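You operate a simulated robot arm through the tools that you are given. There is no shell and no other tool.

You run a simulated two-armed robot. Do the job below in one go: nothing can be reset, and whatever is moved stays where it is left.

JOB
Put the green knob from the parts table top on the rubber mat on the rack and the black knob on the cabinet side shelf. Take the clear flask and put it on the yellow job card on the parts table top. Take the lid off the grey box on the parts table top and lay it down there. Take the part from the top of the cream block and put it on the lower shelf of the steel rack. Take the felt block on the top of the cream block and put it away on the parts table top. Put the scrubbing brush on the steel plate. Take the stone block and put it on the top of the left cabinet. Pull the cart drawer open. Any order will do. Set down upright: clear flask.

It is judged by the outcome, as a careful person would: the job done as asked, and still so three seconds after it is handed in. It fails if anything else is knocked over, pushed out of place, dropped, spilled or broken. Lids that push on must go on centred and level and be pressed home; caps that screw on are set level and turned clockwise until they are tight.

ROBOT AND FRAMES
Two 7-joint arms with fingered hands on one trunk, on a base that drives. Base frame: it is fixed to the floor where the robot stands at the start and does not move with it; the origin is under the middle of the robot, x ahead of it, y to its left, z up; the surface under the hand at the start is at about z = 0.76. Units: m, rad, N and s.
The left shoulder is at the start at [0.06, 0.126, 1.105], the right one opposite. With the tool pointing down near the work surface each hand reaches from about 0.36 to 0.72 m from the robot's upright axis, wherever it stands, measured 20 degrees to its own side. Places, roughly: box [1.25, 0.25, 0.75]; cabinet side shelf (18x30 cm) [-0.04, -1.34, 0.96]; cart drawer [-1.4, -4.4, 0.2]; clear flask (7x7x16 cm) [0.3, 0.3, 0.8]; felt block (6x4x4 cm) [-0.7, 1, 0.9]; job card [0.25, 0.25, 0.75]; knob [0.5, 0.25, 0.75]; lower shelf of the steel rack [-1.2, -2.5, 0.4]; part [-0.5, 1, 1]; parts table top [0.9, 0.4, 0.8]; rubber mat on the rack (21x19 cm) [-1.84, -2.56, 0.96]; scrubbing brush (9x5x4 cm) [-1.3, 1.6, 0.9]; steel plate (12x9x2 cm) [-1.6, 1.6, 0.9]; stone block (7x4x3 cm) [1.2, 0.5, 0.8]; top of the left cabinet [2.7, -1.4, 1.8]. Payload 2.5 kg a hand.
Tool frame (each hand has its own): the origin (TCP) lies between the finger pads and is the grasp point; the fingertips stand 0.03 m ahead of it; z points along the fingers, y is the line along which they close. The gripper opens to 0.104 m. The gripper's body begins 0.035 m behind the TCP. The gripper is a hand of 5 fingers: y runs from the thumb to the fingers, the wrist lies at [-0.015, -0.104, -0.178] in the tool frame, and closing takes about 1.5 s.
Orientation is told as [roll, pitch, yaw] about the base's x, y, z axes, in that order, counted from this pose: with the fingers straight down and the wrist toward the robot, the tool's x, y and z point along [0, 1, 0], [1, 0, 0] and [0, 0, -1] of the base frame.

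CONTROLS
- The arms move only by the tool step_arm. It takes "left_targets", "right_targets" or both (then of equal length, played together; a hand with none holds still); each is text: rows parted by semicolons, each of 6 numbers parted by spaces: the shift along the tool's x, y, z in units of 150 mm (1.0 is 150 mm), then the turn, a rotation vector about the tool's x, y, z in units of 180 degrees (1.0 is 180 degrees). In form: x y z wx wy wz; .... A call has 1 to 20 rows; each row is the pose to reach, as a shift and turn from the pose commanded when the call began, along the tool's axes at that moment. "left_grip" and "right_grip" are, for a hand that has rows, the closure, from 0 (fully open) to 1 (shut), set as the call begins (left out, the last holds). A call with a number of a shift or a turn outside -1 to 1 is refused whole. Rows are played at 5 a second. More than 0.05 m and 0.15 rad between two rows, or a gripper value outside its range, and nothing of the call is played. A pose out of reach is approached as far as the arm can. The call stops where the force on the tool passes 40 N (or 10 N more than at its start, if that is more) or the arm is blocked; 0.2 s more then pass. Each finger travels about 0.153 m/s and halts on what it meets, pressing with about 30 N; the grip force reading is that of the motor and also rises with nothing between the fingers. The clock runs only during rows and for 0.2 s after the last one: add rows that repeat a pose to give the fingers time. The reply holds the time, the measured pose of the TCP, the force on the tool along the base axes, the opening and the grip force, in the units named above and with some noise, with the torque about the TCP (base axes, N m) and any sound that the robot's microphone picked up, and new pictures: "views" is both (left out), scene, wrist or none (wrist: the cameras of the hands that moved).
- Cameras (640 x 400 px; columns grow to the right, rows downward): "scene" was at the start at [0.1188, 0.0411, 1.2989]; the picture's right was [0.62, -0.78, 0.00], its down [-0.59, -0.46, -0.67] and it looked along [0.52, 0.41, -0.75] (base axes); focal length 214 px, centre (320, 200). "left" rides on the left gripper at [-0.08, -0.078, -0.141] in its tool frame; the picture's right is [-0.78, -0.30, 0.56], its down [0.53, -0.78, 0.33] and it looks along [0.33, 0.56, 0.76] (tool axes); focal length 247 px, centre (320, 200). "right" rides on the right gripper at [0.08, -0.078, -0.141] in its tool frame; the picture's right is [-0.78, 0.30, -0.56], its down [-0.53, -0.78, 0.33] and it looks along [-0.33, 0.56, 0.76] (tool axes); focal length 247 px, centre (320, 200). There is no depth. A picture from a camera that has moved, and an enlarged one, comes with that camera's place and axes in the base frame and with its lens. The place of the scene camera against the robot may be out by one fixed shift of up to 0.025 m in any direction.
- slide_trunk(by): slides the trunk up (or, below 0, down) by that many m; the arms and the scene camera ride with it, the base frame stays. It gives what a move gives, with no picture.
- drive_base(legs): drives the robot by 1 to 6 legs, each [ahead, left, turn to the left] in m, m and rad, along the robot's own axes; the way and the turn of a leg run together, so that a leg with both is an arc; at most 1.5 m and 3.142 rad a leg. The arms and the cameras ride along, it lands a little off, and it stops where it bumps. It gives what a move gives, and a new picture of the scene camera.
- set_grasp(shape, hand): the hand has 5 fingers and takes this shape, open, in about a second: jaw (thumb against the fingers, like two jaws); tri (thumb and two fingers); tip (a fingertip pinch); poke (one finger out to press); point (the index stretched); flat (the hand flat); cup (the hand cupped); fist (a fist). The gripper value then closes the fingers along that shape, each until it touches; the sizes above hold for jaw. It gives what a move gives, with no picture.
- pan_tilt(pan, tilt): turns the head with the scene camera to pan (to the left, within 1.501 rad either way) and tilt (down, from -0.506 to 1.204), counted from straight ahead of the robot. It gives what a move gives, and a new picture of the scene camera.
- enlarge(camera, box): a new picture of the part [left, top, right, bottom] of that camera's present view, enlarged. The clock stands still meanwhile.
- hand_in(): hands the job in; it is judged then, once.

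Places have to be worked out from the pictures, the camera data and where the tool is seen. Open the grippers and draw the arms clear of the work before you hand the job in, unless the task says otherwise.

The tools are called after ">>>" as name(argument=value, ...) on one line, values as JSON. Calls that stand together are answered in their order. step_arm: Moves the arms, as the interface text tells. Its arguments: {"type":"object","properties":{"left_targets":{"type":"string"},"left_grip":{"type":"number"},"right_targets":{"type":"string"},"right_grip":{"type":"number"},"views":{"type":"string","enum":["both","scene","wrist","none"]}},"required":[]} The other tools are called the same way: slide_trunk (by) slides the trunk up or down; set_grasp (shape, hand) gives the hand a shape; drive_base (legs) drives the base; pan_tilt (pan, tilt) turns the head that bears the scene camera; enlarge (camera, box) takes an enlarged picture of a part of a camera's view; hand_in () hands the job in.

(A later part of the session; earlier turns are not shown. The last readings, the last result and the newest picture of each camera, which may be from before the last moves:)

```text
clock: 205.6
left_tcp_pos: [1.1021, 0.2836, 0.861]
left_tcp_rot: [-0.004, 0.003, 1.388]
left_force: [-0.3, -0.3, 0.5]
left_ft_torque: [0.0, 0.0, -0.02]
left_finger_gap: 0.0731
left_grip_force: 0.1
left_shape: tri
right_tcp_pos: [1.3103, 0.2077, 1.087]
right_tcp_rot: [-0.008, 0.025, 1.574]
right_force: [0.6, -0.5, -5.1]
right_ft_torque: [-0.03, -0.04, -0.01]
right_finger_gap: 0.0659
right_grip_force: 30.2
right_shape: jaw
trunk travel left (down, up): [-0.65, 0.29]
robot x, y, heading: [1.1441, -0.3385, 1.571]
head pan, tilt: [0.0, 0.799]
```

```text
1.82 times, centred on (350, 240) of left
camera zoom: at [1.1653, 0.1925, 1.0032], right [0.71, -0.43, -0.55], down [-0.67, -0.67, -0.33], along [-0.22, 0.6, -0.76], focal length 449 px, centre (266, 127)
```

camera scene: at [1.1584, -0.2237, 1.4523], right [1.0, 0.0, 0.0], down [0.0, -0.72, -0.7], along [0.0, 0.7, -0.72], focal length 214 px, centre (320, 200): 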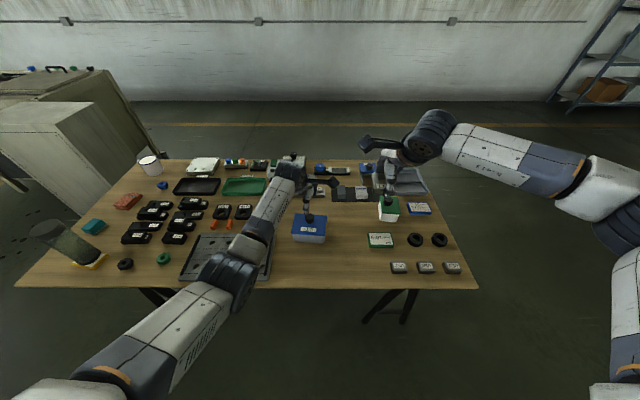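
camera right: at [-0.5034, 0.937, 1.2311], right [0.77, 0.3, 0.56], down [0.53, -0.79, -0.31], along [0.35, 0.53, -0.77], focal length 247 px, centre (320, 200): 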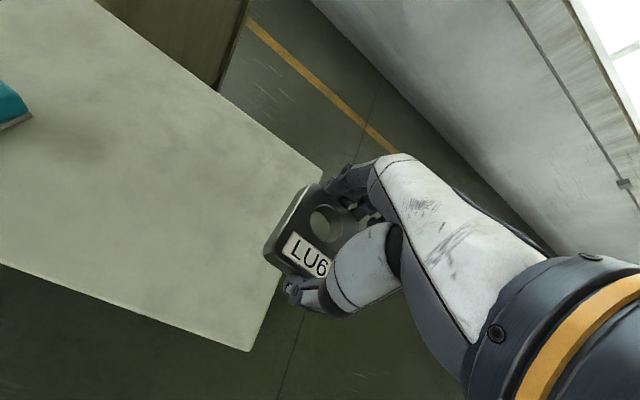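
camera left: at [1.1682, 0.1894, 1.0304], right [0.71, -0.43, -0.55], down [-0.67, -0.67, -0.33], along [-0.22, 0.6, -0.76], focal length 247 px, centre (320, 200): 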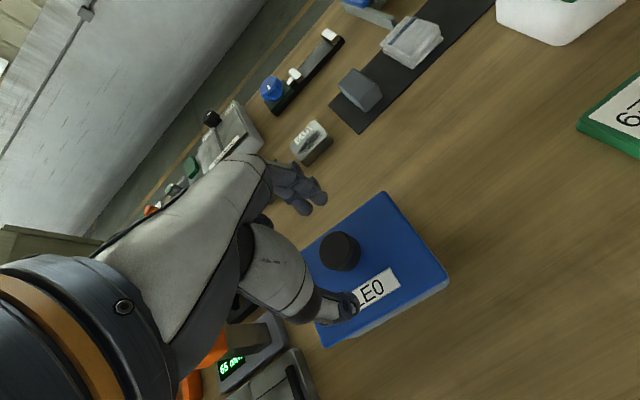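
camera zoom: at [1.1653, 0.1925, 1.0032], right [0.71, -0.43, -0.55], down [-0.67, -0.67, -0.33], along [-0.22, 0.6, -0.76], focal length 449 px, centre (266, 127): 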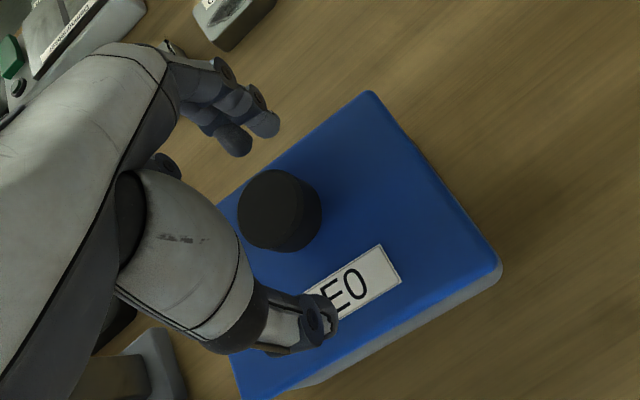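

>>> step_arm(left_targets="0 0 0.025 0 0 0; 0 0 0.05 0 0 0; 0 0 0.075 0 0 0", views="none")

>>> enlarge(camera="left", box=[230, 130, 470, 350])

```text
clock: 206.4
left_tcp_pos: [1.1028, 0.2836, 0.8514]
left_tcp_rot: [-0.005, 0.0, 1.386]
left_force: [0.2, 0.2, 2.4]
left_ft_torque: [-0.09, 0.04, 0.0]
left_finger_gap: 0.0731
left_grip_force: 0.0
left_shape: tri
right_tcp_pos: [1.3101, 0.2073, 1.089]
right_tcp_rot: [-0.009, 0.026, 1.573]
right_force: [0.6, 0.4, -4.8]
right_ft_torque: [0.0, -0.01, -0.01]
right_finger_gap: 0.0654
right_grip_force: 30.0
right_shape: jaw
trunk travel left (down, up): [-0.65, 0.29]
robot x, y, heading: [1.1396, -0.3375, 1.57]
head pan, tilt: [0.0, 0.799]
```

```text
1.82 times, centred on (350, 240) of left
camera zoom: at [1.1652, 0.1928, 0.9929], right [0.71, -0.43, -0.55], down [-0.67, -0.67, -0.34], along [-0.22, 0.61, -0.76], focal length 449 px, centre (266, 127)
```

zoom: 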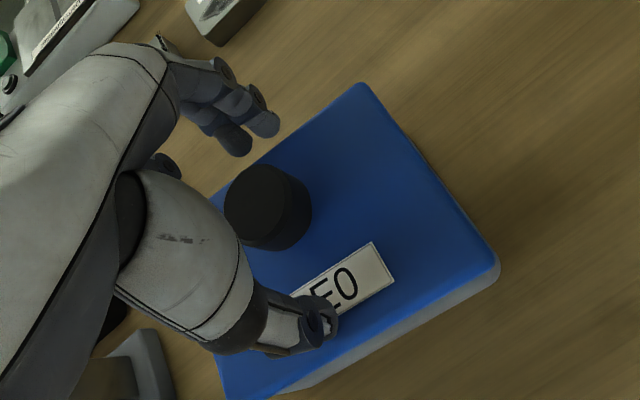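

Thumb tip just touches the lid (2 N). I lift 2 mm and close on the knob.

>>> step_arm(left_targets="0 0 -0.015 0 0 0; 0 0 -0.015 0 0 0; 0 0 -0.015 0 0 0; 0 0 -0.015 0 0 0; 0 0 -0.015 0 0 0; 0 0 -0.015 0 0 0; 0 0 -0.015 0 0 0; 0 0 -0.015 0 0 0", left_grip=1, views="wrist")

```text
clock: 208.2
left_tcp_pos: [1.1022, 0.2826, 0.8514]
left_tcp_rot: [-0.005, 0.003, 1.387]
left_force: [-0.3, 0.4, -0.6]
left_ft_torque: [-0.02, 0.01, 0.01]
left_finger_gap: 0.0294
left_grip_force: 29.4
left_shape: tri
right_tcp_pos: [1.3095, 0.2078, 1.0872]
right_tcp_rot: [-0.008, 0.025, 1.574]
right_force: [0.0, 0.5, -4.5]
right_ft_torque: [-0.02, 0.02, 0.01]
right_finger_gap: 0.0655
right_grip_force: 30.1
right_shape: jaw
trunk travel left (down, up): [-0.65, 0.29]
robot x, y, heading: [1.1449, -0.3352, 1.574]
head pan, tilt: [0.0, 0.799]
heard: snap
camera left: at [1.1651, 0.1929, 0.9942], right [0.71, -0.43, -0.55], down [-0.67, -0.67, -0.33], along [-0.22, 0.6, -0.76], focal length 247 px, centre (320, 200)
```

left: 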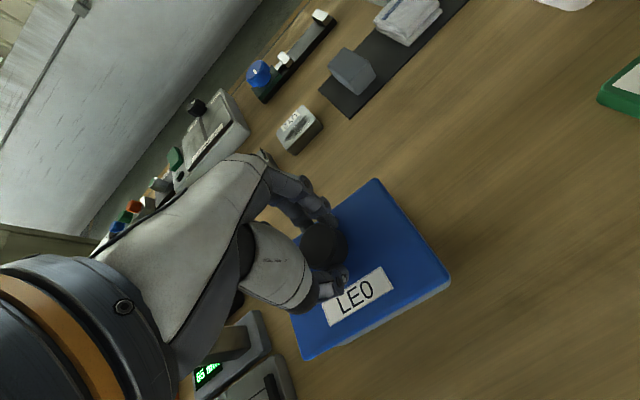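

A snap was heard as the hand gripped the knob (gap 2.9 cm). I lift slowly and look whether the lid comes off the box.

>>> step_arm(left_targets="0 0 -0.05 0 0 0; 0 0 -0.1 0 0 0; 0 0 -0.17 0 0 0; 0 0 -0.25 0 0 0; 0 0 -0.25 0 0 0", views="both")

>>> enlarge(camera="scene", box=[255, 170, 365, 260])

```text
clock: 209.4
left_tcp_pos: [1.1014, 0.2832, 0.889]
left_tcp_rot: [-0.006, 0.002, 1.387]
left_force: [-0.4, -0.7, -1.7]
left_ft_torque: [-0.02, -0.01, -0.02]
left_finger_gap: 0.0292
left_grip_force: 30.4
left_shape: tri
right_tcp_pos: [1.3108, 0.2082, 1.0875]
right_tcp_rot: [-0.008, 0.025, 1.573]
right_force: [0.1, -0.3, -4.1]
right_ft_torque: [-0.04, -0.03, -0.02]
right_finger_gap: 0.0656
right_grip_force: 29.9
right_shape: jaw
trunk travel left (down, up): [-0.65, 0.29]
robot x, y, heading: [1.1412, -0.3372, 1.573]
head pan, tilt: [0.0, 0.799]
camera scene: at [1.1585, -0.2234, 1.4522], right [1.0, 0.0, 0.0], down [0.0, -0.72, -0.7], along [0.0, 0.7, -0.72], focal length 214 px, centre (320, 200)
camera left: at [1.1648, 0.1931, 1.0319], right [0.71, -0.43, -0.55], down [-0.67, -0.67, -0.33], along [-0.22, 0.6, -0.76], focal length 247 px, centre (320, 200)
```

scene: 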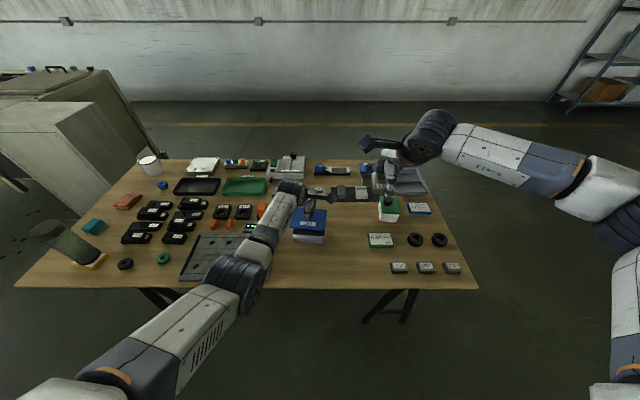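
left: 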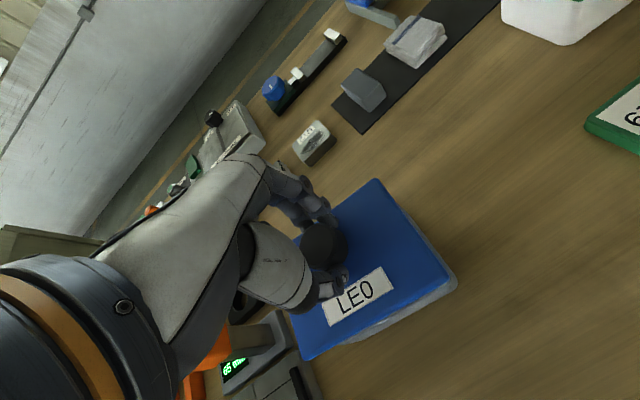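

```text
4.44 times, centred on (310, 215) of scene
camera zoom: at [1.1585, -0.2234, 1.4522], right [1.0, 0.0, 0.0], down [0.0, -0.72, -0.7], along [0.0, 0.7, -0.72], focal length 953 px, centre (364, 133)
```

zoom: 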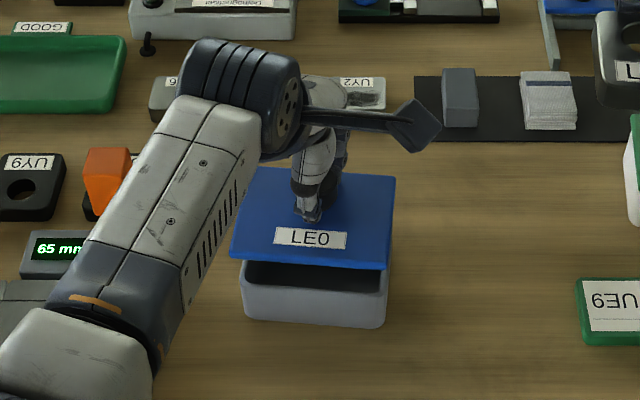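

The lid is off with the box left in place. I first swing the right hand (with the part) further right, then move the lid to the bare wood right of the box.

>>> step_arm(right_targets="-0.25 0 -0.12 0 0 0; -0.5 0 -0.25 0 0 0; -0.75 0 -0.38 0 0 0; -1.0 0 -0.5 0 0 0; -1.0 0 -0.5 0 0 0", left_targets="0 0 -0.1 0 0 0; 0 0 -0.2 0 0 0; 0 0 -0.3 0 0 0; 0 0 -0.35 0 0 0; 0 0 -0.35 0 0 0", views="none")

>>> step_arm(left_targets="-0.19 -0.023 0 0 0 0; -0.38 -0.046 0 0 0 0; -0.57 -0.07 0 0 0 0; -0.76 -0.09 0 0 0 0; -0.95 -0.115 0 0 0 0; -0.95 -0.115 0 0 0 0", views="both")

>>> enlarge(camera="scene", box=[255, 170, 405, 280])

```text
clock: 210.6
left_tcp_pos: [1.1022, 0.2843, 0.941]
left_tcp_rot: [-0.006, 0.002, 1.387]
left_force: [-0.1, -1.1, -0.7]
left_ft_torque: [0.02, -0.01, 0.0]
left_finger_gap: 0.0291
left_grip_force: 30.6
left_shape: tri
right_tcp_pos: [1.459, 0.2109, 1.1663]
right_tcp_rot: [-0.009, 0.03, 1.573]
right_force: [0.4, -0.4, -5.2]
right_ft_torque: [-0.02, 0.02, 0.0]
right_finger_gap: 0.0656
right_grip_force: 30.1
right_shape: jaw
trunk travel left (down, up): [-0.65, 0.29]
robot x, y, heading: [1.1427, -0.3356, 1.576]
head pan, tilt: [0.0, 0.799]
```

```text
clock: 212.2
left_tcp_pos: [1.195, 0.257, 0.9339]
left_tcp_rot: [0.044, 0.007, 1.445]
left_force: [0.1, -0.7, -0.6]
left_ft_torque: [0.0, 0.03, -0.02]
left_finger_gap: 0.0291
left_grip_force: 30.1
left_shape: tri
right_tcp_pos: [1.4592, 0.2099, 1.1624]
right_tcp_rot: [-0.011, 0.032, 1.57]
right_force: [0.2, 0.8, -5.0]
right_ft_torque: [-0.03, -0.03, -0.04]
right_finger_gap: 0.0656
right_grip_force: 30.5
right_shape: jaw
trunk travel left (down, up): [-0.65, 0.29]
robot x, y, heading: [1.1425, -0.338, 1.575]
head pan, tilt: [0.0, 0.799]
stopped in row 6 (left hand): the arm was blocked; the commanded pose is now the measured one
camera scene: at [1.1585, -0.2234, 1.4522], right [1.0, 0.0, 0.0], down [0.0, -0.72, -0.7], along [0.0, 0.7, -0.72], focal length 214 px, centre (320, 200)
camera left: at [1.27, 0.1698, 1.072], right [0.71, -0.39, -0.59], down [-0.64, -0.7, -0.31], along [-0.29, 0.59, -0.75], focal length 247 px, centre (320, 200)
```

scene: 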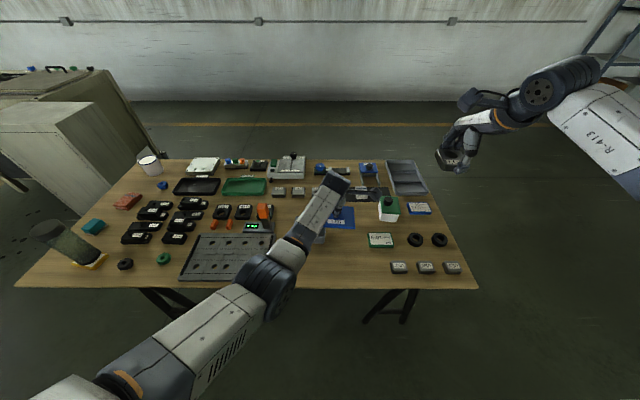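
left: 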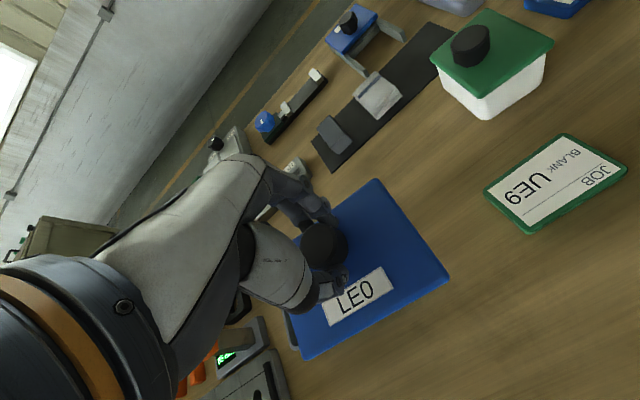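

```text
3.64 times, centred on (330, 225) of scene
camera zoom: at [1.1585, -0.2234, 1.4522], right [1.0, 0.0, 0.0], down [0.0, -0.72, -0.7], along [0.0, 0.7, -0.72], focal length 780 px, centre (284, 109)
```

zoom: 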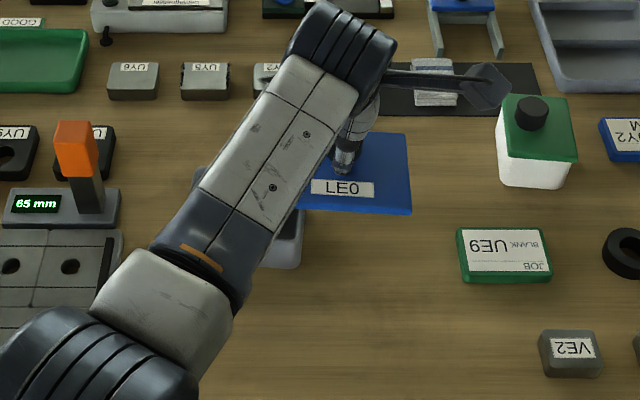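

The arm reached its limit crossing over, so I use the base instead: strafe 5 cm right to bring the lid over the bare spot.

>>> drive_base(legs=[[0, -0.055, 0]])

>>> enlarge(camera="left", box=[200, 120, 640, 400])

>>> enlarge(camera="scene", box=[235, 170, 385, 280])

```text
clock: 213.1
left_tcp_pos: [1.2512, 0.2552, 0.9334]
left_tcp_rot: [0.042, 0.005, 1.442]
left_force: [-0.2, 0.1, 0.2]
left_ft_torque: [0.01, 0.01, 0.03]
left_finger_gap: 0.0293
left_grip_force: 30.0
left_shape: tri
right_tcp_pos: [1.5146, 0.2109, 1.1638]
right_tcp_rot: [-0.008, 0.029, 1.571]
right_force: [1.3, -1.0, -4.7]
right_ft_torque: [-0.05, 0.04, 0.02]
right_finger_gap: 0.0655
right_grip_force: 30.0
right_shape: jaw
trunk travel left (down, up): [-0.65, 0.29]
robot x, y, heading: [1.1945, -0.3381, 1.573]
head pan, tilt: [0.0, 0.799]
camera scene: at [1.2141, -0.2232, 1.4522], right [1.0, 0.0, 0.0], down [0.0, -0.72, -0.7], along [0.0, 0.7, -0.72], focal length 214 px, centre (320, 200)
```

scene: 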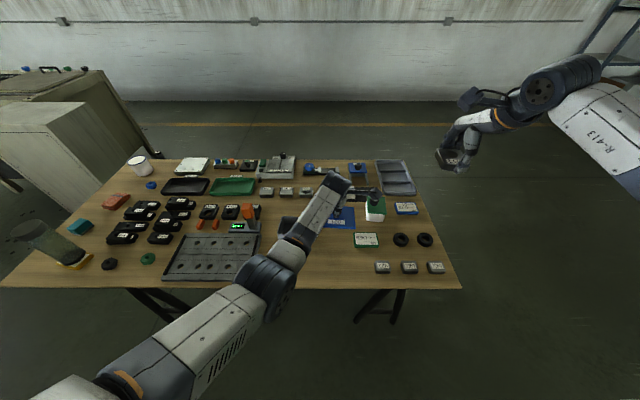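

```text
1.43 times, centred on (420, 260) of left
camera zoom: at [1.3254, 0.1695, 1.0717], right [0.71, -0.39, -0.59], down [-0.64, -0.7, -0.3], along [-0.29, 0.59, -0.75], focal length 353 px, centre (177, 114)
```

zoom: 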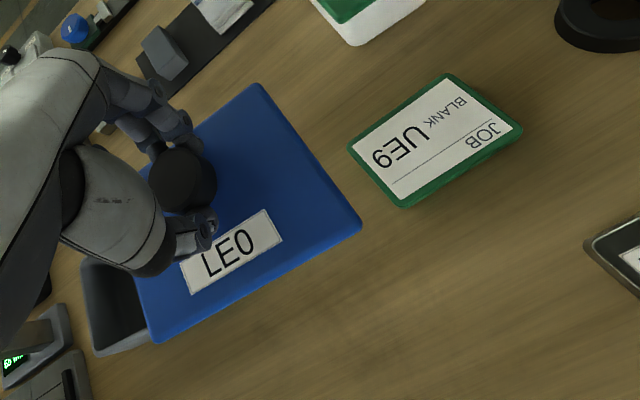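

```text
3.64 times, centred on (310, 225) of scene
camera zoom: at [1.2141, -0.2232, 1.4522], right [1.0, 0.0, 0.0], down [0.0, -0.72, -0.7], along [0.0, 0.7, -0.72], focal length 780 px, centre (356, 109)
```

zoom: 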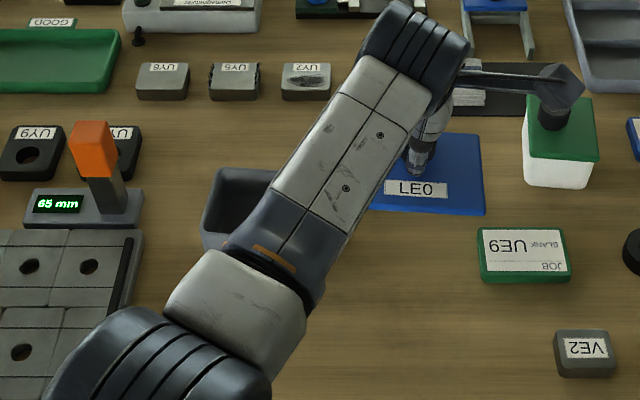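

The label card's edge is close to the lid's right side, so I bring the lid 8 cm toward me to (1.24, 0.155), where the wood is bare, and level it.

>>> step_arm(left_targets="0.011 -0.136 0 0.0035 0 0; 0.022 -0.27 0 0.007 0 0; 0.033 -0.41 0 0.0105 -0.001 0; 0.044 -0.543 0 0.0139 -0.0018 0; 0.044 -0.543 0 0.0139 -0.0018 0; 0.044 -0.543 0 0.0139 -0.0018 0", views="both")

>>> enlarge(camera="scene", box=[235, 170, 385, 280])

```text
clock: 214.7
left_tcp_pos: [1.1984, 0.1964, 0.9394]
left_tcp_rot: [0.093, 0.021, 1.486]
left_force: [-0.2, 0.8, -0.5]
left_ft_torque: [-0.01, 0.0, -0.01]
left_finger_gap: 0.0292
left_grip_force: 29.9
left_shape: tri
right_tcp_pos: [1.5136, 0.2099, 1.1619]
right_tcp_rot: [-0.01, 0.032, 1.573]
right_force: [1.2, -0.3, -4.8]
right_ft_torque: [-0.02, -0.03, 0.01]
right_finger_gap: 0.0655
right_grip_force: 30.0
right_shape: jaw
trunk travel left (down, up): [-0.65, 0.29]
robot x, y, heading: [1.1972, -0.3377, 1.575]
head pan, tilt: [0.0, 0.799]
stopped in row 6 (left hand): the arm was blocked; the commanded pose is now the measured one
camera scene: at [1.2128, -0.2231, 1.4522], right [1.0, 0.0, 0.0], down [0.0, -0.72, -0.7], along [0.0, 0.7, -0.72], focal length 214 px, centre (320, 200)
camera left: at [1.2835, 0.1138, 1.0747], right [0.69, -0.37, -0.62], down [-0.63, -0.73, -0.27], along [-0.36, 0.57, -0.74], focal length 247 px, centre (320, 200)
```

scene: 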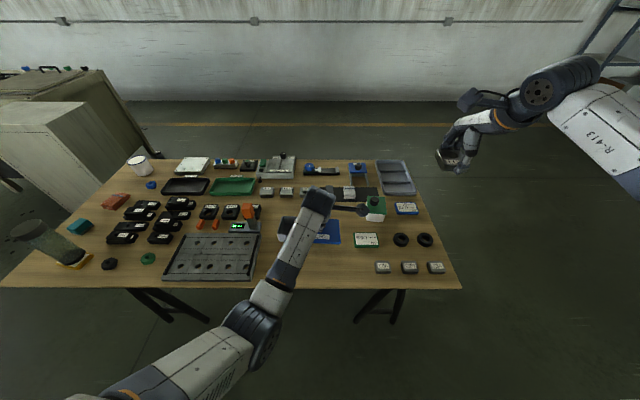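
left: 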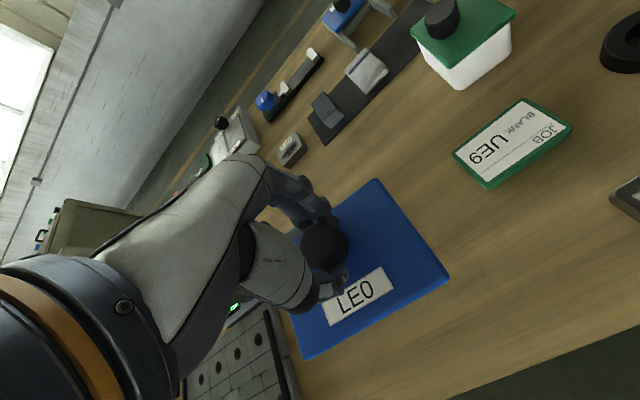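

```text
3.64 times, centred on (310, 225) of scene
camera zoom: at [1.2128, -0.2231, 1.4522], right [1.0, 0.0, 0.0], down [0.0, -0.72, -0.7], along [0.0, 0.7, -0.72], focal length 780 px, centre (356, 109)
```

zoom: 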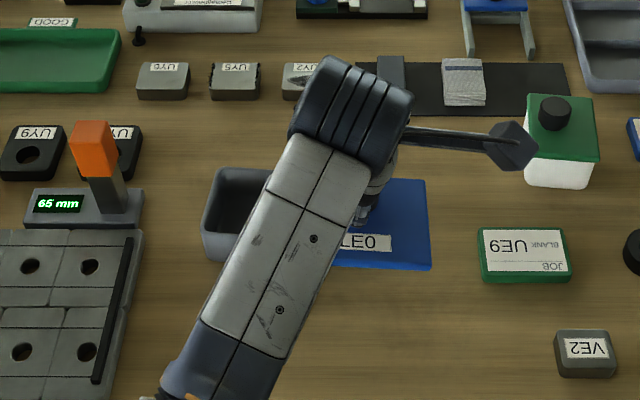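

The left arm is too folded for this spot. I shift the base another 12 cm right and bring the hand back leftward relative to the body, levelling it.

>>> drive_base(legs=[[0, -0.12, 0]])

>>> step_arm(left_targets="0.14 -0.05 0 0.007 -0.002 0; 0.28 -0.1 0 0.014 -0.004 0; 0.41 -0.15 0 0.022 -0.007 0; 0.538 -0.206 0 0.029 -0.009 0; 0.538 -0.206 0 0.029 -0.009 0; 0.538 -0.206 0 0.029 -0.009 0", views="both")

>>> enlarge(camera="left", box=[200, 120, 640, 400])

```text
clock: 216.0
left_tcp_pos: [1.3187, 0.1961, 0.939]
left_tcp_rot: [0.092, 0.022, 1.487]
left_force: [0.0, 0.2, -0.7]
left_ft_torque: [-0.01, 0.05, -0.01]
left_finger_gap: 0.0293
left_grip_force: 30.0
left_shape: tri
right_tcp_pos: [1.6333, 0.213, 1.1634]
right_tcp_rot: [-0.01, 0.028, 1.572]
right_force: [0.0, -0.4, -5.1]
right_ft_torque: [-0.02, 0.0, 0.02]
right_finger_gap: 0.0658
right_grip_force: 29.4
right_shape: jaw
trunk travel left (down, up): [-0.65, 0.29]
robot x, y, heading: [1.3179, -0.3384, 1.577]
head pan, tilt: [0.0, 0.799]
camera scene: at [1.3339, -0.2227, 1.4522], right [1.0, 0.0, 0.0], down [0.0, -0.72, -0.7], along [0.0, 0.7, -0.72], focal length 214 px, centre (320, 200)
```

scene: 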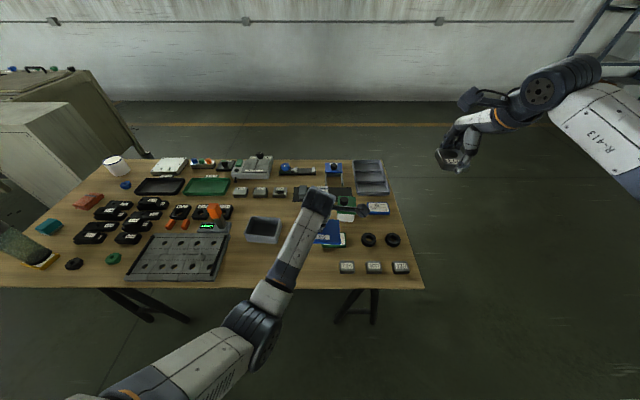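

```text
clock: 217.4
left_tcp_pos: [1.2358, 0.1729, 0.9464]
left_tcp_rot: [0.063, 0.114, 1.495]
left_force: [-0.2, -0.1, -0.4]
left_ft_torque: [0.04, 0.0, 0.01]
left_finger_gap: 0.0291
left_grip_force: 29.9
left_shape: tri
right_tcp_pos: [1.6317, 0.2116, 1.165]
right_tcp_rot: [-0.011, 0.028, 1.574]
right_force: [-0.8, -0.3, -4.6]
right_ft_torque: [-0.01, -0.04, 0.01]
right_finger_gap: 0.0657
right_grip_force: 30.0
right_shape: jaw
trunk travel left (down, up): [-0.65, 0.29]
robot x, y, heading: [1.3162, -0.3321, 1.575]
head pan, tilt: [0.0, 0.799]
camera scene: at [1.3329, -0.2228, 1.4522], right [1.0, 0.0, 0.0], down [0.0, -0.72, -0.7], along [0.0, 0.7, -0.72], focal length 214 px, centre (320, 200)
camera left: at [1.3191, 0.104, 1.091], right [0.71, -0.42, -0.57], down [-0.61, -0.76, -0.21], along [-0.34, 0.5, -0.8], focal length 247 px, centre (320, 200)
```

scene: 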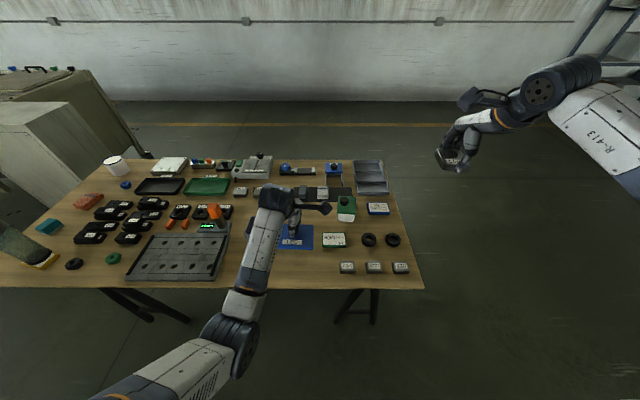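
left: 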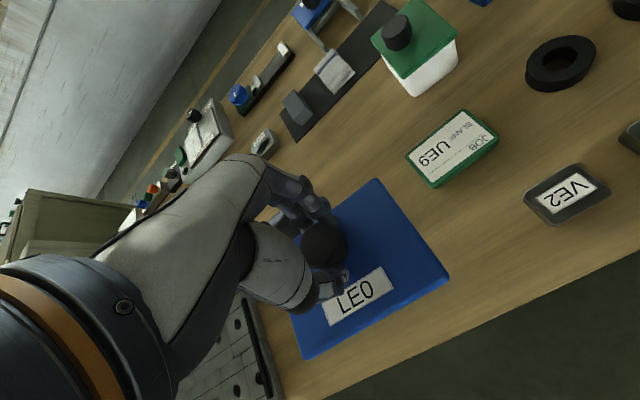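

```text
1.43 times, centred on (420, 260) of left
camera zoom: at [1.3191, 0.104, 1.091], right [0.71, -0.42, -0.57], down [-0.61, -0.76, -0.21], along [-0.34, 0.5, -0.8], focal length 353 px, centre (177, 114)
```

zoom: 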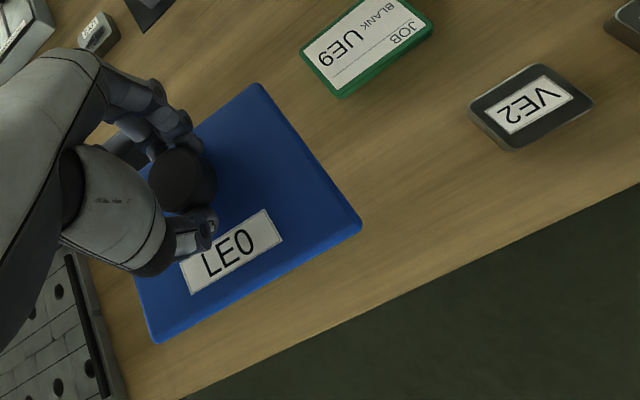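

Now the hand is over (1.236, 0.173), so the lid would land near (1.243, 0.154) on bare wood. I level the hand and start lowering.

>>> step_arm(left_targets="0 0 0 -0.018 -0.01 0; 0 0 0.1 -0.0363 -0.02 0; 0 0 0.3 -0.0363 -0.02 0; 0 0 0.5 -0.0363 -0.02 0; 0 0 0.65 -0.0363 -0.02 0; 0 0 0.65 -0.0363 -0.02 0", views="wrist")

>>> enlarge(camera="scene", box=[225, 190, 375, 300])

```text
clock: 218.8
left_tcp_pos: [1.2292, 0.1624, 0.8488]
left_tcp_rot: [0.0, -0.002, 1.491]
left_force: [-0.1, 0.2, -0.2]
left_ft_torque: [0.04, -0.01, 0.01]
left_finger_gap: 0.0293
left_grip_force: 30.5
left_shape: tri
right_tcp_pos: [1.6327, 0.2111, 1.1624]
right_tcp_rot: [-0.009, 0.028, 1.572]
right_force: [0.9, 0.1, -5.0]
right_ft_torque: [-0.02, 0.02, 0.02]
right_finger_gap: 0.0655
right_grip_force: 30.6
right_shape: jaw
trunk travel left (down, up): [-0.65, 0.29]
robot x, y, heading: [1.3144, -0.3344, 1.575]
head pan, tilt: [0.0, 0.799]
camera left: at [1.3015, 0.078, 0.9912], right [0.75, -0.36, -0.56], down [-0.6, -0.73, -0.33], along [-0.29, 0.58, -0.76], focal length 247 px, centre (320, 200)
```

left: 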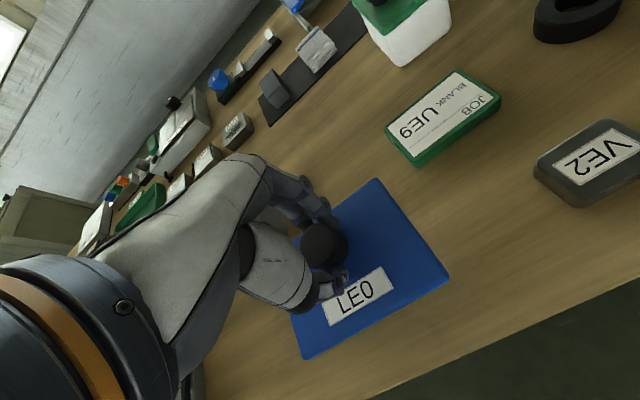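

```text
3.64 times, centred on (300, 245) of scene
camera zoom: at [1.333, -0.2228, 1.4522], right [1.0, 0.0, 0.0], down [0.0, -0.72, -0.7], along [0.0, 0.7, -0.72], focal length 780 px, centre (393, 36)
```

zoom: 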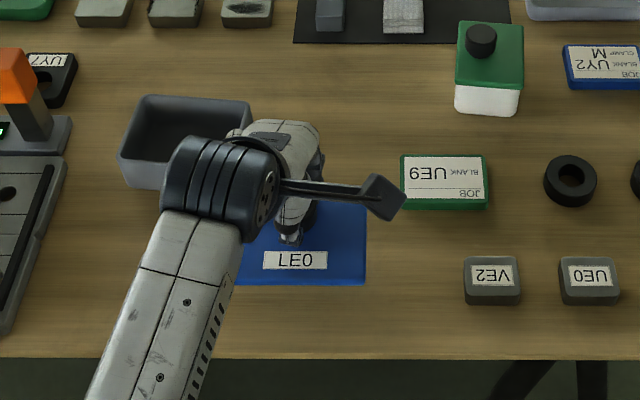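

Level now. I lower the lid the rest of the way.

>>> step_arm(left_targets="0 0 0.08 0 0 0; 0 0 0.16 0 0 0; 0 0 0.2 0 0 0; 0 0 0.2 0 0 0", views="none")

>>> step_arm(left_targets="0 0 0.02 0 0 0; 0 0 0.04 0 0 0; 0 0 0.06 0 0 0", views="none")

```text
clock: 219.8
left_tcp_pos: [1.2291, 0.1621, 0.8195]
left_tcp_rot: [-0.001, -0.001, 1.492]
left_force: [-0.1, -0.1, -0.4]
left_ft_torque: [0.06, -0.02, -0.01]
left_finger_gap: 0.0291
left_grip_force: 30.0
left_shape: tri
right_tcp_pos: [1.6322, 0.212, 1.1641]
right_tcp_rot: [-0.011, 0.029, 1.573]
right_force: [0.3, -0.5, -5.6]
right_ft_torque: [-0.01, -0.02, 0.0]
right_finger_gap: 0.0658
right_grip_force: 29.9
right_shape: jaw
trunk travel left (down, up): [-0.65, 0.29]
robot x, y, heading: [1.3171, -0.335, 1.577]
head pan, tilt: [0.0, 0.799]
```

```text
clock: 220.6
left_tcp_pos: [1.2275, 0.1624, 0.8107]
left_tcp_rot: [0.0, -0.003, 1.49]
left_force: [0.2, 0.0, -0.6]
left_ft_torque: [-0.02, 0.03, 0.01]
left_finger_gap: 0.0289
left_grip_force: 30.6
left_shape: tri
right_tcp_pos: [1.633, 0.2116, 1.1647]
right_tcp_rot: [-0.012, 0.029, 1.573]
right_force: [-0.7, 0.1, -5.2]
right_ft_torque: [-0.04, -0.03, -0.02]
right_finger_gap: 0.0657
right_grip_force: 30.1
right_shape: jaw
trunk travel left (down, up): [-0.65, 0.29]
robot x, y, heading: [1.3162, -0.338, 1.579]
head pan, tilt: [0.0, 0.799]
```

>>> step_arm(left_targets="0 0 0.015 0 0 0; 0 0 0.03 0 0 0; 0 0 0.045 0 0 0", views="none")

>>> step_arm(left_targets="0 0 0.015 0 0 0; 0 0 0.03 0 0 0; 0 0 0.045 0 0 0", views="wrist")

```text
clock: 221.4
left_tcp_pos: [1.2287, 0.1617, 0.8023]
left_tcp_rot: [-0.002, -0.001, 1.49]
left_force: [-0.8, -0.1, -0.4]
left_ft_torque: [0.03, 0.0, 0.01]
left_finger_gap: 0.029
left_grip_force: 30.0
left_shape: tri
right_tcp_pos: [1.6325, 0.2104, 1.1633]
right_tcp_rot: [-0.011, 0.028, 1.573]
right_force: [-0.5, -1.1, -5.2]
right_ft_torque: [-0.06, -0.04, 0.02]
right_finger_gap: 0.0657
right_grip_force: 30.2
right_shape: jaw
trunk travel left (down, up): [-0.65, 0.29]
robot x, y, heading: [1.3146, -0.3364, 1.577]
head pan, tilt: [0.0, 0.799]
```

```text
clock: 222.2
left_tcp_pos: [1.2294, 0.1617, 0.8003]
left_tcp_rot: [0.001, -0.01, 1.49]
left_force: [-1.5, -6.1, 19.6]
left_ft_torque: [-0.49, 0.0, 0.0]
left_finger_gap: 0.0295
left_grip_force: 30.1
left_shape: tri
right_tcp_pos: [1.6336, 0.2096, 1.1656]
right_tcp_rot: [-0.01, 0.025, 1.574]
right_force: [-0.6, -0.3, -5.0]
right_ft_torque: [-0.03, 0.01, -0.01]
right_finger_gap: 0.0658
right_grip_force: 30.1
right_shape: jaw
trunk travel left (down, up): [-0.65, 0.29]
robot x, y, heading: [1.3135, -0.3347, 1.58]
head pan, tilt: [0.0, 0.799]
camera left: at [1.3018, 0.0775, 0.9419], right [0.75, -0.35, -0.56], down [-0.59, -0.73, -0.34], along [-0.29, 0.59, -0.76], focal length 247 px, centre (320, 200)
```

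left: 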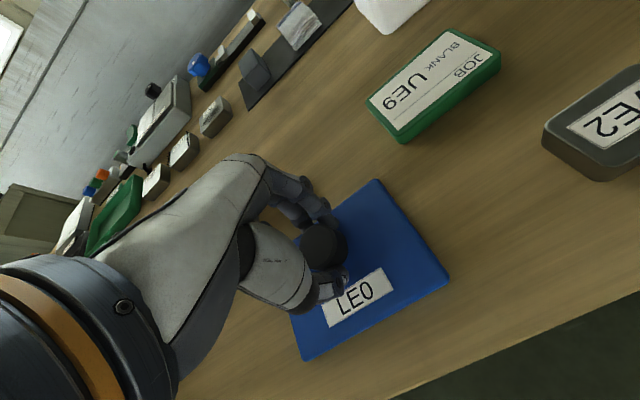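

The lid is on the table. I ease off, release the knob, and lift away.

>>> step_arm(left_targets="0 0 -0.02 0 0 0; 0 0 -0.02 0 0 0", views="none")

>>> step_arm(left_targets="0 0 0 0 0 0; 0 0 0 0 0 0; 0 0 0 0 0 0; 0 0 0 0 0 0; 0 0 0 0 0 0", left_grip=0.25, views="none")

>>> step_arm(left_targets="0 0 -0.1 0 0 0; 0 0 -0.3 0 0 0; 0 0 -0.6 0 0 0; 0 0 -0.9 0 0 0; 0 0 -1.0 0 0 0; 0 0 -1.0 0 0 0", views="both")

```text
clock: 222.8
left_tcp_pos: [1.2294, 0.1616, 0.801]
left_tcp_rot: [0.001, -0.003, 1.49]
left_force: [-0.8, 1.6, 9.6]
left_ft_torque: [0.01, -0.04, 0.03]
left_finger_gap: 0.0292
left_grip_force: 29.4
left_shape: tri
right_tcp_pos: [1.6329, 0.2116, 1.1645]
right_tcp_rot: [-0.009, 0.028, 1.572]
right_force: [0.1, 0.0, -5.2]
right_ft_torque: [-0.01, -0.04, 0.03]
right_finger_gap: 0.0657
right_grip_force: 29.6
right_shape: jaw
trunk travel left (down, up): [-0.65, 0.29]
robot x, y, heading: [1.3154, -0.3377, 1.576]
head pan, tilt: [0.0, 0.799]
```

```text
clock: 224.0
left_tcp_pos: [1.23, 0.1607, 0.7991]
left_tcp_rot: [0.001, -0.002, 1.491]
left_force: [1.0, 1.3, 7.2]
left_ft_torque: [-0.25, -0.03, 0.05]
left_finger_gap: 0.0763
left_grip_force: 0.1
left_shape: tri
right_tcp_pos: [1.6338, 0.2114, 1.165]
right_tcp_rot: [-0.009, 0.027, 1.574]
right_force: [0.3, -0.1, -5.0]
right_ft_torque: [0.0, -0.02, 0.02]
right_finger_gap: 0.0655
right_grip_force: 30.5
right_shape: jaw
trunk travel left (down, up): [-0.65, 0.29]
robot x, y, heading: [1.3176, -0.3398, 1.571]
head pan, tilt: [0.0, 0.799]
```

```text
clock: 225.4
left_tcp_pos: [1.2285, 0.1627, 0.9507]
left_tcp_rot: [0.0, -0.001, 1.49]
left_force: [-0.2, 0.2, 0.8]
left_ft_torque: [0.01, 0.02, 0.0]
left_finger_gap: 0.0779
left_grip_force: 0.0
left_shape: tri
right_tcp_pos: [1.6328, 0.2118, 1.1643]
right_tcp_rot: [-0.011, 0.028, 1.572]
right_force: [0.0, 0.4, -4.5]
right_ft_torque: [-0.01, -0.02, -0.02]
right_finger_gap: 0.0655
right_grip_force: 29.3
right_shape: jaw
trunk travel left (down, up): [-0.65, 0.29]
robot x, y, heading: [1.3171, -0.3354, 1.575]
head pan, tilt: [0.0, 0.799]
camera scene: at [1.333, -0.2228, 1.4522], right [1.0, 0.0, 0.0], down [0.0, -0.72, -0.7], along [0.0, 0.7, -0.72], focal length 214 px, centre (320, 200)
camera left: at [1.3015, 0.0776, 1.093], right [0.75, -0.36, -0.56], down [-0.6, -0.73, -0.33], along [-0.29, 0.58, -0.76], focal length 247 px, centre (320, 200)
```

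scene: 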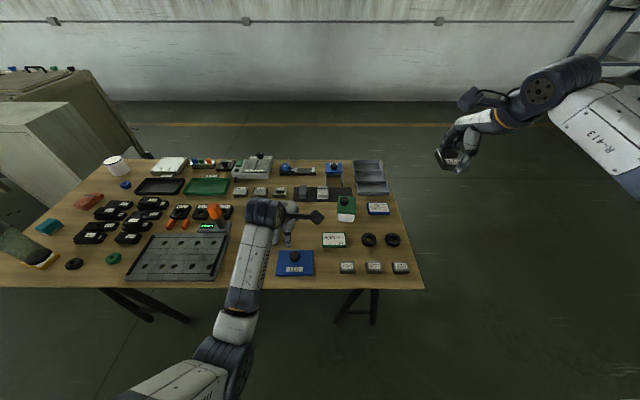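
left: 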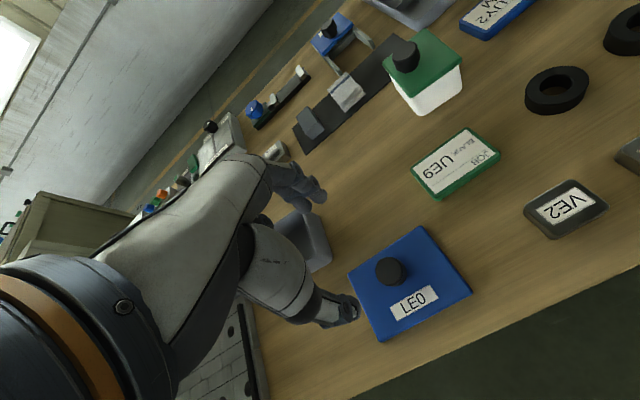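

The lid lies flat on the table, box intact. Next the stone block at about (1.234, 0.482): I raise the left hand and drive 0.2 m closer.

>>> step_arm(left_targets="0 0 -0.25 0 0 0; 0 0 -0.5 0 0 0; 0 0 -0.7 0 0 0; 0 0 -0.7 0 0 0", left_grip=0, views="none")

>>> drive_base(legs=[[0.2, 0, 0]])

>>> enlarge(camera="left", box=[0, 0, 640, 400])

```text
clock: 226.4
left_tcp_pos: [1.2289, 0.1625, 1.0559]
left_tcp_rot: [-0.001, -0.002, 1.491]
left_force: [-0.7, -0.5, -0.3]
left_ft_torque: [0.02, 0.02, -0.02]
left_finger_gap: 0.1039
left_grip_force: 0.0
left_shape: tri
right_tcp_pos: [1.6329, 0.2123, 1.1639]
right_tcp_rot: [-0.01, 0.027, 1.573]
right_force: [-0.9, 0.8, -5.1]
right_ft_torque: [-0.04, -0.07, -0.01]
right_finger_gap: 0.0658
right_grip_force: 30.4
right_shape: jaw
trunk travel left (down, up): [-0.65, 0.29]
robot x, y, heading: [1.3177, -0.3339, 1.571]
head pan, tilt: [0.0, 0.799]
```

```text
clock: 228.0
left_tcp_pos: [1.2283, 0.3623, 1.0554]
left_tcp_rot: [0.0, -0.001, 1.491]
left_force: [-0.1, 1.0, -0.8]
left_ft_torque: [-0.04, 0.02, -0.01]
left_finger_gap: 0.1035
left_grip_force: 0.0
left_shape: tri
right_tcp_pos: [1.6317, 0.4119, 1.1629]
right_tcp_rot: [-0.011, 0.028, 1.571]
right_force: [0.1, -0.2, -5.3]
right_ft_torque: [-0.02, -0.02, -0.02]
right_finger_gap: 0.0657
right_grip_force: 30.3
right_shape: jaw
trunk travel left (down, up): [-0.65, 0.29]
robot x, y, heading: [1.3115, -0.1362, 1.574]
head pan, tilt: [0.0, 0.799]
camera scene: at [1.332, -0.0227, 1.4522], right [1.0, 0.0, 0.0], down [0.0, -0.72, -0.7], along [0.0, 0.7, -0.72], focal length 214 px, centre (320, 200)
```

scene: 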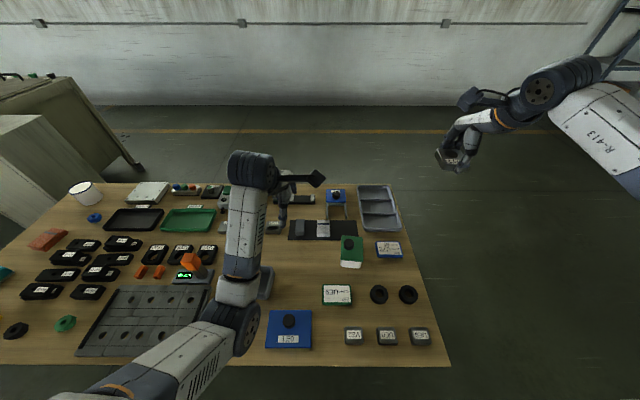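

```text
1.00 times, centred on (320, 200) of left (not enlarged: the box is as wide or as high as the picture)
camera zoom: at [1.3009, 0.2781, 1.1971], right [0.75, -0.36, -0.56], down [-0.6, -0.73, -0.33], along [-0.29, 0.58, -0.76], focal length 247 px, centre (320, 200)
```

zoom: 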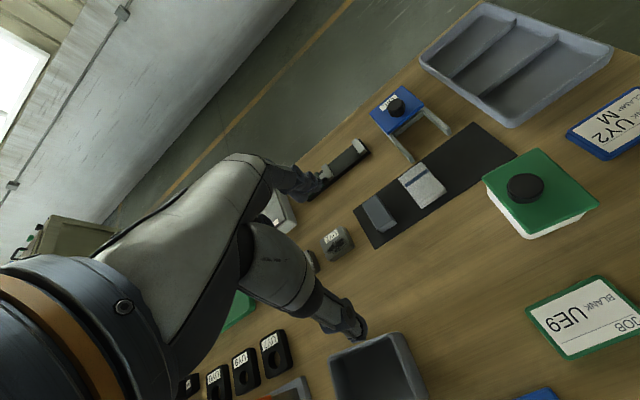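

Stone block is at (1.237, 0.484), long side pointing away from me. I extend the left hand over it.

>>> step_arm(left_targets="0 0.2 0 0 0 -0.0065; 0 0.4 0.05 0 0 -0.013; 0 0.6 0.1 0 0 -0.019; 0.005 0.813 0.2 0 0 -0.0255; 0.005 0.813 0.2 0 0 -0.0255", views="none")

>>> slide_trunk(by=-0.07)

>>> pan_tilt(pan=0.1, tilt=0.9)

>>> enlarge(camera="left", box=[230, 130, 470, 350])

```text
clock: 229.2
left_tcp_pos: [1.2371, 0.4836, 1.0257]
left_tcp_rot: [0.001, -0.002, 1.572]
left_force: [0.4, 0.0, 0.3]
left_ft_torque: [-0.03, -0.03, -0.01]
left_finger_gap: 0.104
left_grip_force: 0.0
left_shape: tri
right_tcp_pos: [1.6326, 0.4103, 1.164]
right_tcp_rot: [-0.012, 0.027, 1.572]
right_force: [0.3, -1.2, -4.8]
right_ft_torque: [-0.03, -0.01, -0.01]
right_finger_gap: 0.0655
right_grip_force: 30.2
right_shape: jaw
trunk travel left (down, up): [-0.65, 0.29]
robot x, y, heading: [1.3154, -0.1386, 1.578]
head pan, tilt: [0.0, 0.799]
```

```text
clock: 230.2
left_tcp_pos: [1.2383, 0.4833, 0.9553]
left_tcp_rot: [-0.001, -0.001, 1.572]
left_force: [0.0, -0.7, -0.5]
left_ft_torque: [0.02, 0.0, -0.01]
left_finger_gap: 0.1038
left_grip_force: 0.1
left_shape: tri
right_tcp_pos: [1.6323, 0.4112, 1.093]
right_tcp_rot: [-0.01, 0.028, 1.572]
right_force: [0.2, 0.3, -4.5]
right_ft_torque: [-0.02, 0.0, 0.01]
right_finger_gap: 0.0654
right_grip_force: 30.6
right_shape: jaw
trunk travel left (down, up): [-0.58, 0.36]
robot x, y, heading: [1.3165, -0.1365, 1.579]
head pan, tilt: [0.0, 0.799]
```

```text
clock: 230.9
left_tcp_pos: [1.2379, 0.485, 0.9547]
left_tcp_rot: [-0.001, -0.001, 1.571]
left_force: [0.5, 0.0, -0.7]
left_ft_torque: [0.02, -0.02, 0.02]
left_finger_gap: 0.1039
left_grip_force: 0.1
left_shape: tri
right_tcp_pos: [1.6326, 0.4115, 1.0954]
right_tcp_rot: [-0.01, 0.028, 1.573]
right_force: [0.1, -0.2, -5.3]
right_ft_torque: [-0.05, 0.0, 0.0]
right_finger_gap: 0.0654
right_grip_force: 30.1
right_shape: jaw
trunk travel left (down, up): [-0.58, 0.36]
robot x, y, heading: [1.317, -0.1382, 1.577]
head pan, tilt: [0.099, 0.901]
camera scene: at [1.3246, -0.029, 1.3744], right [0.99, 0.1, 0.0], down [0.08, -0.78, -0.62], along [-0.06, 0.62, -0.78], focal length 214 px, centre (320, 200)
```

scene: 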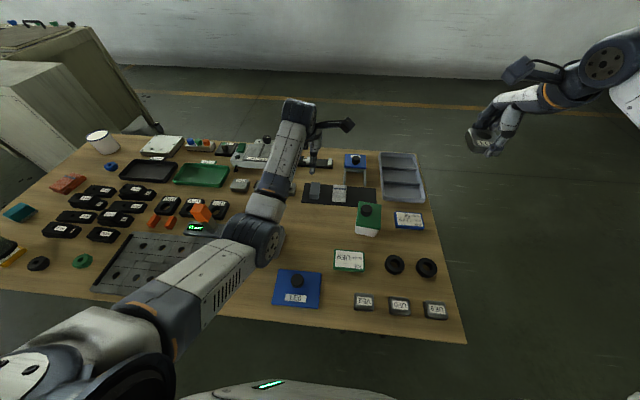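

```text
1.82 times, centred on (350, 240) of left
camera zoom: at [1.3171, 0.4057, 1.0972], right [0.78, -0.29, -0.56], down [-0.53, -0.78, -0.33], along [-0.33, 0.56, -0.76], focal length 449 px, centre (266, 127)
```

zoom: 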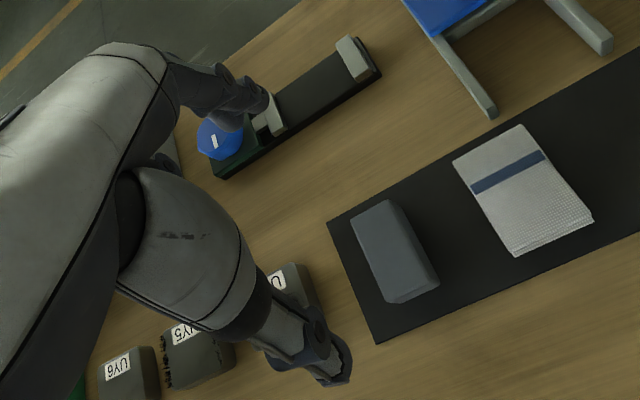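

Aligned over the stone (1.239, 0.485). I descend around it.

>>> step_arm(left_targets="0 0 0.25 0 0 0; 0 0 0.5 0 0 0; 0 0 0.75 0 0 0; 0 0 0.92 0 0 0; 0 0 1.0 0 0 0; 0 0 1.0 0 0 0", views="wrist")

>>> enlarge(camera="left", box=[230, 130, 470, 350])

```text
clock: 232.3
left_tcp_pos: [1.2376, 0.4837, 0.8055]
left_tcp_rot: [-0.001, -0.003, 1.572]
left_force: [0.0, -0.1, 0.3]
left_ft_torque: [0.03, 0.0, 0.04]
left_finger_gap: 0.1035
left_grip_force: 0.0
left_shape: tri
right_tcp_pos: [1.6321, 0.4096, 1.094]
right_tcp_rot: [-0.01, 0.027, 1.572]
right_force: [0.4, 0.1, -4.6]
right_ft_torque: [-0.04, 0.0, 0.0]
right_finger_gap: 0.0657
right_grip_force: 30.2
right_shape: jaw
trunk travel left (down, up): [-0.58, 0.36]
robot x, y, heading: [1.3122, -0.1365, 1.571]
head pan, tilt: [0.099, 0.901]
camera left: at [1.3171, 0.4054, 0.9469], right [0.78, -0.29, -0.56], down [-0.53, -0.78, -0.33], along [-0.33, 0.56, -0.76], focal length 247 px, centre (320, 200)
```

left: 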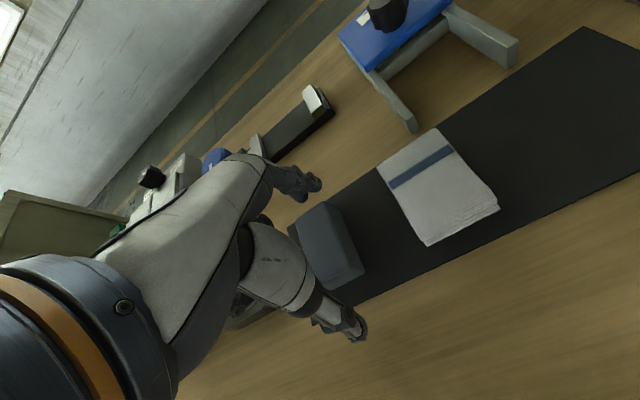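

```text
1.82 times, centred on (350, 240) of left
camera zoom: at [1.3171, 0.4054, 0.9469], right [0.78, -0.29, -0.56], down [-0.53, -0.78, -0.33], along [-0.33, 0.56, -0.76], focal length 449 px, centre (266, 127)
```

zoom: 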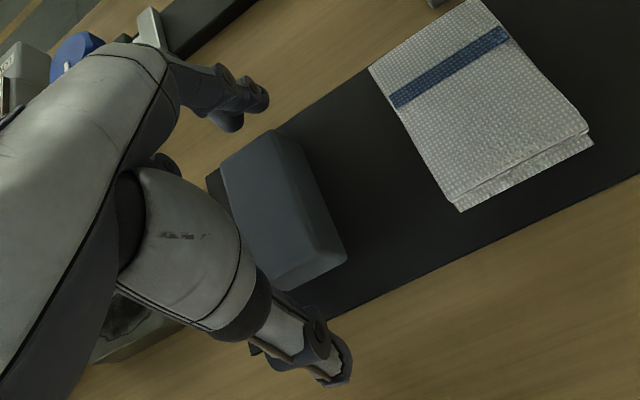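

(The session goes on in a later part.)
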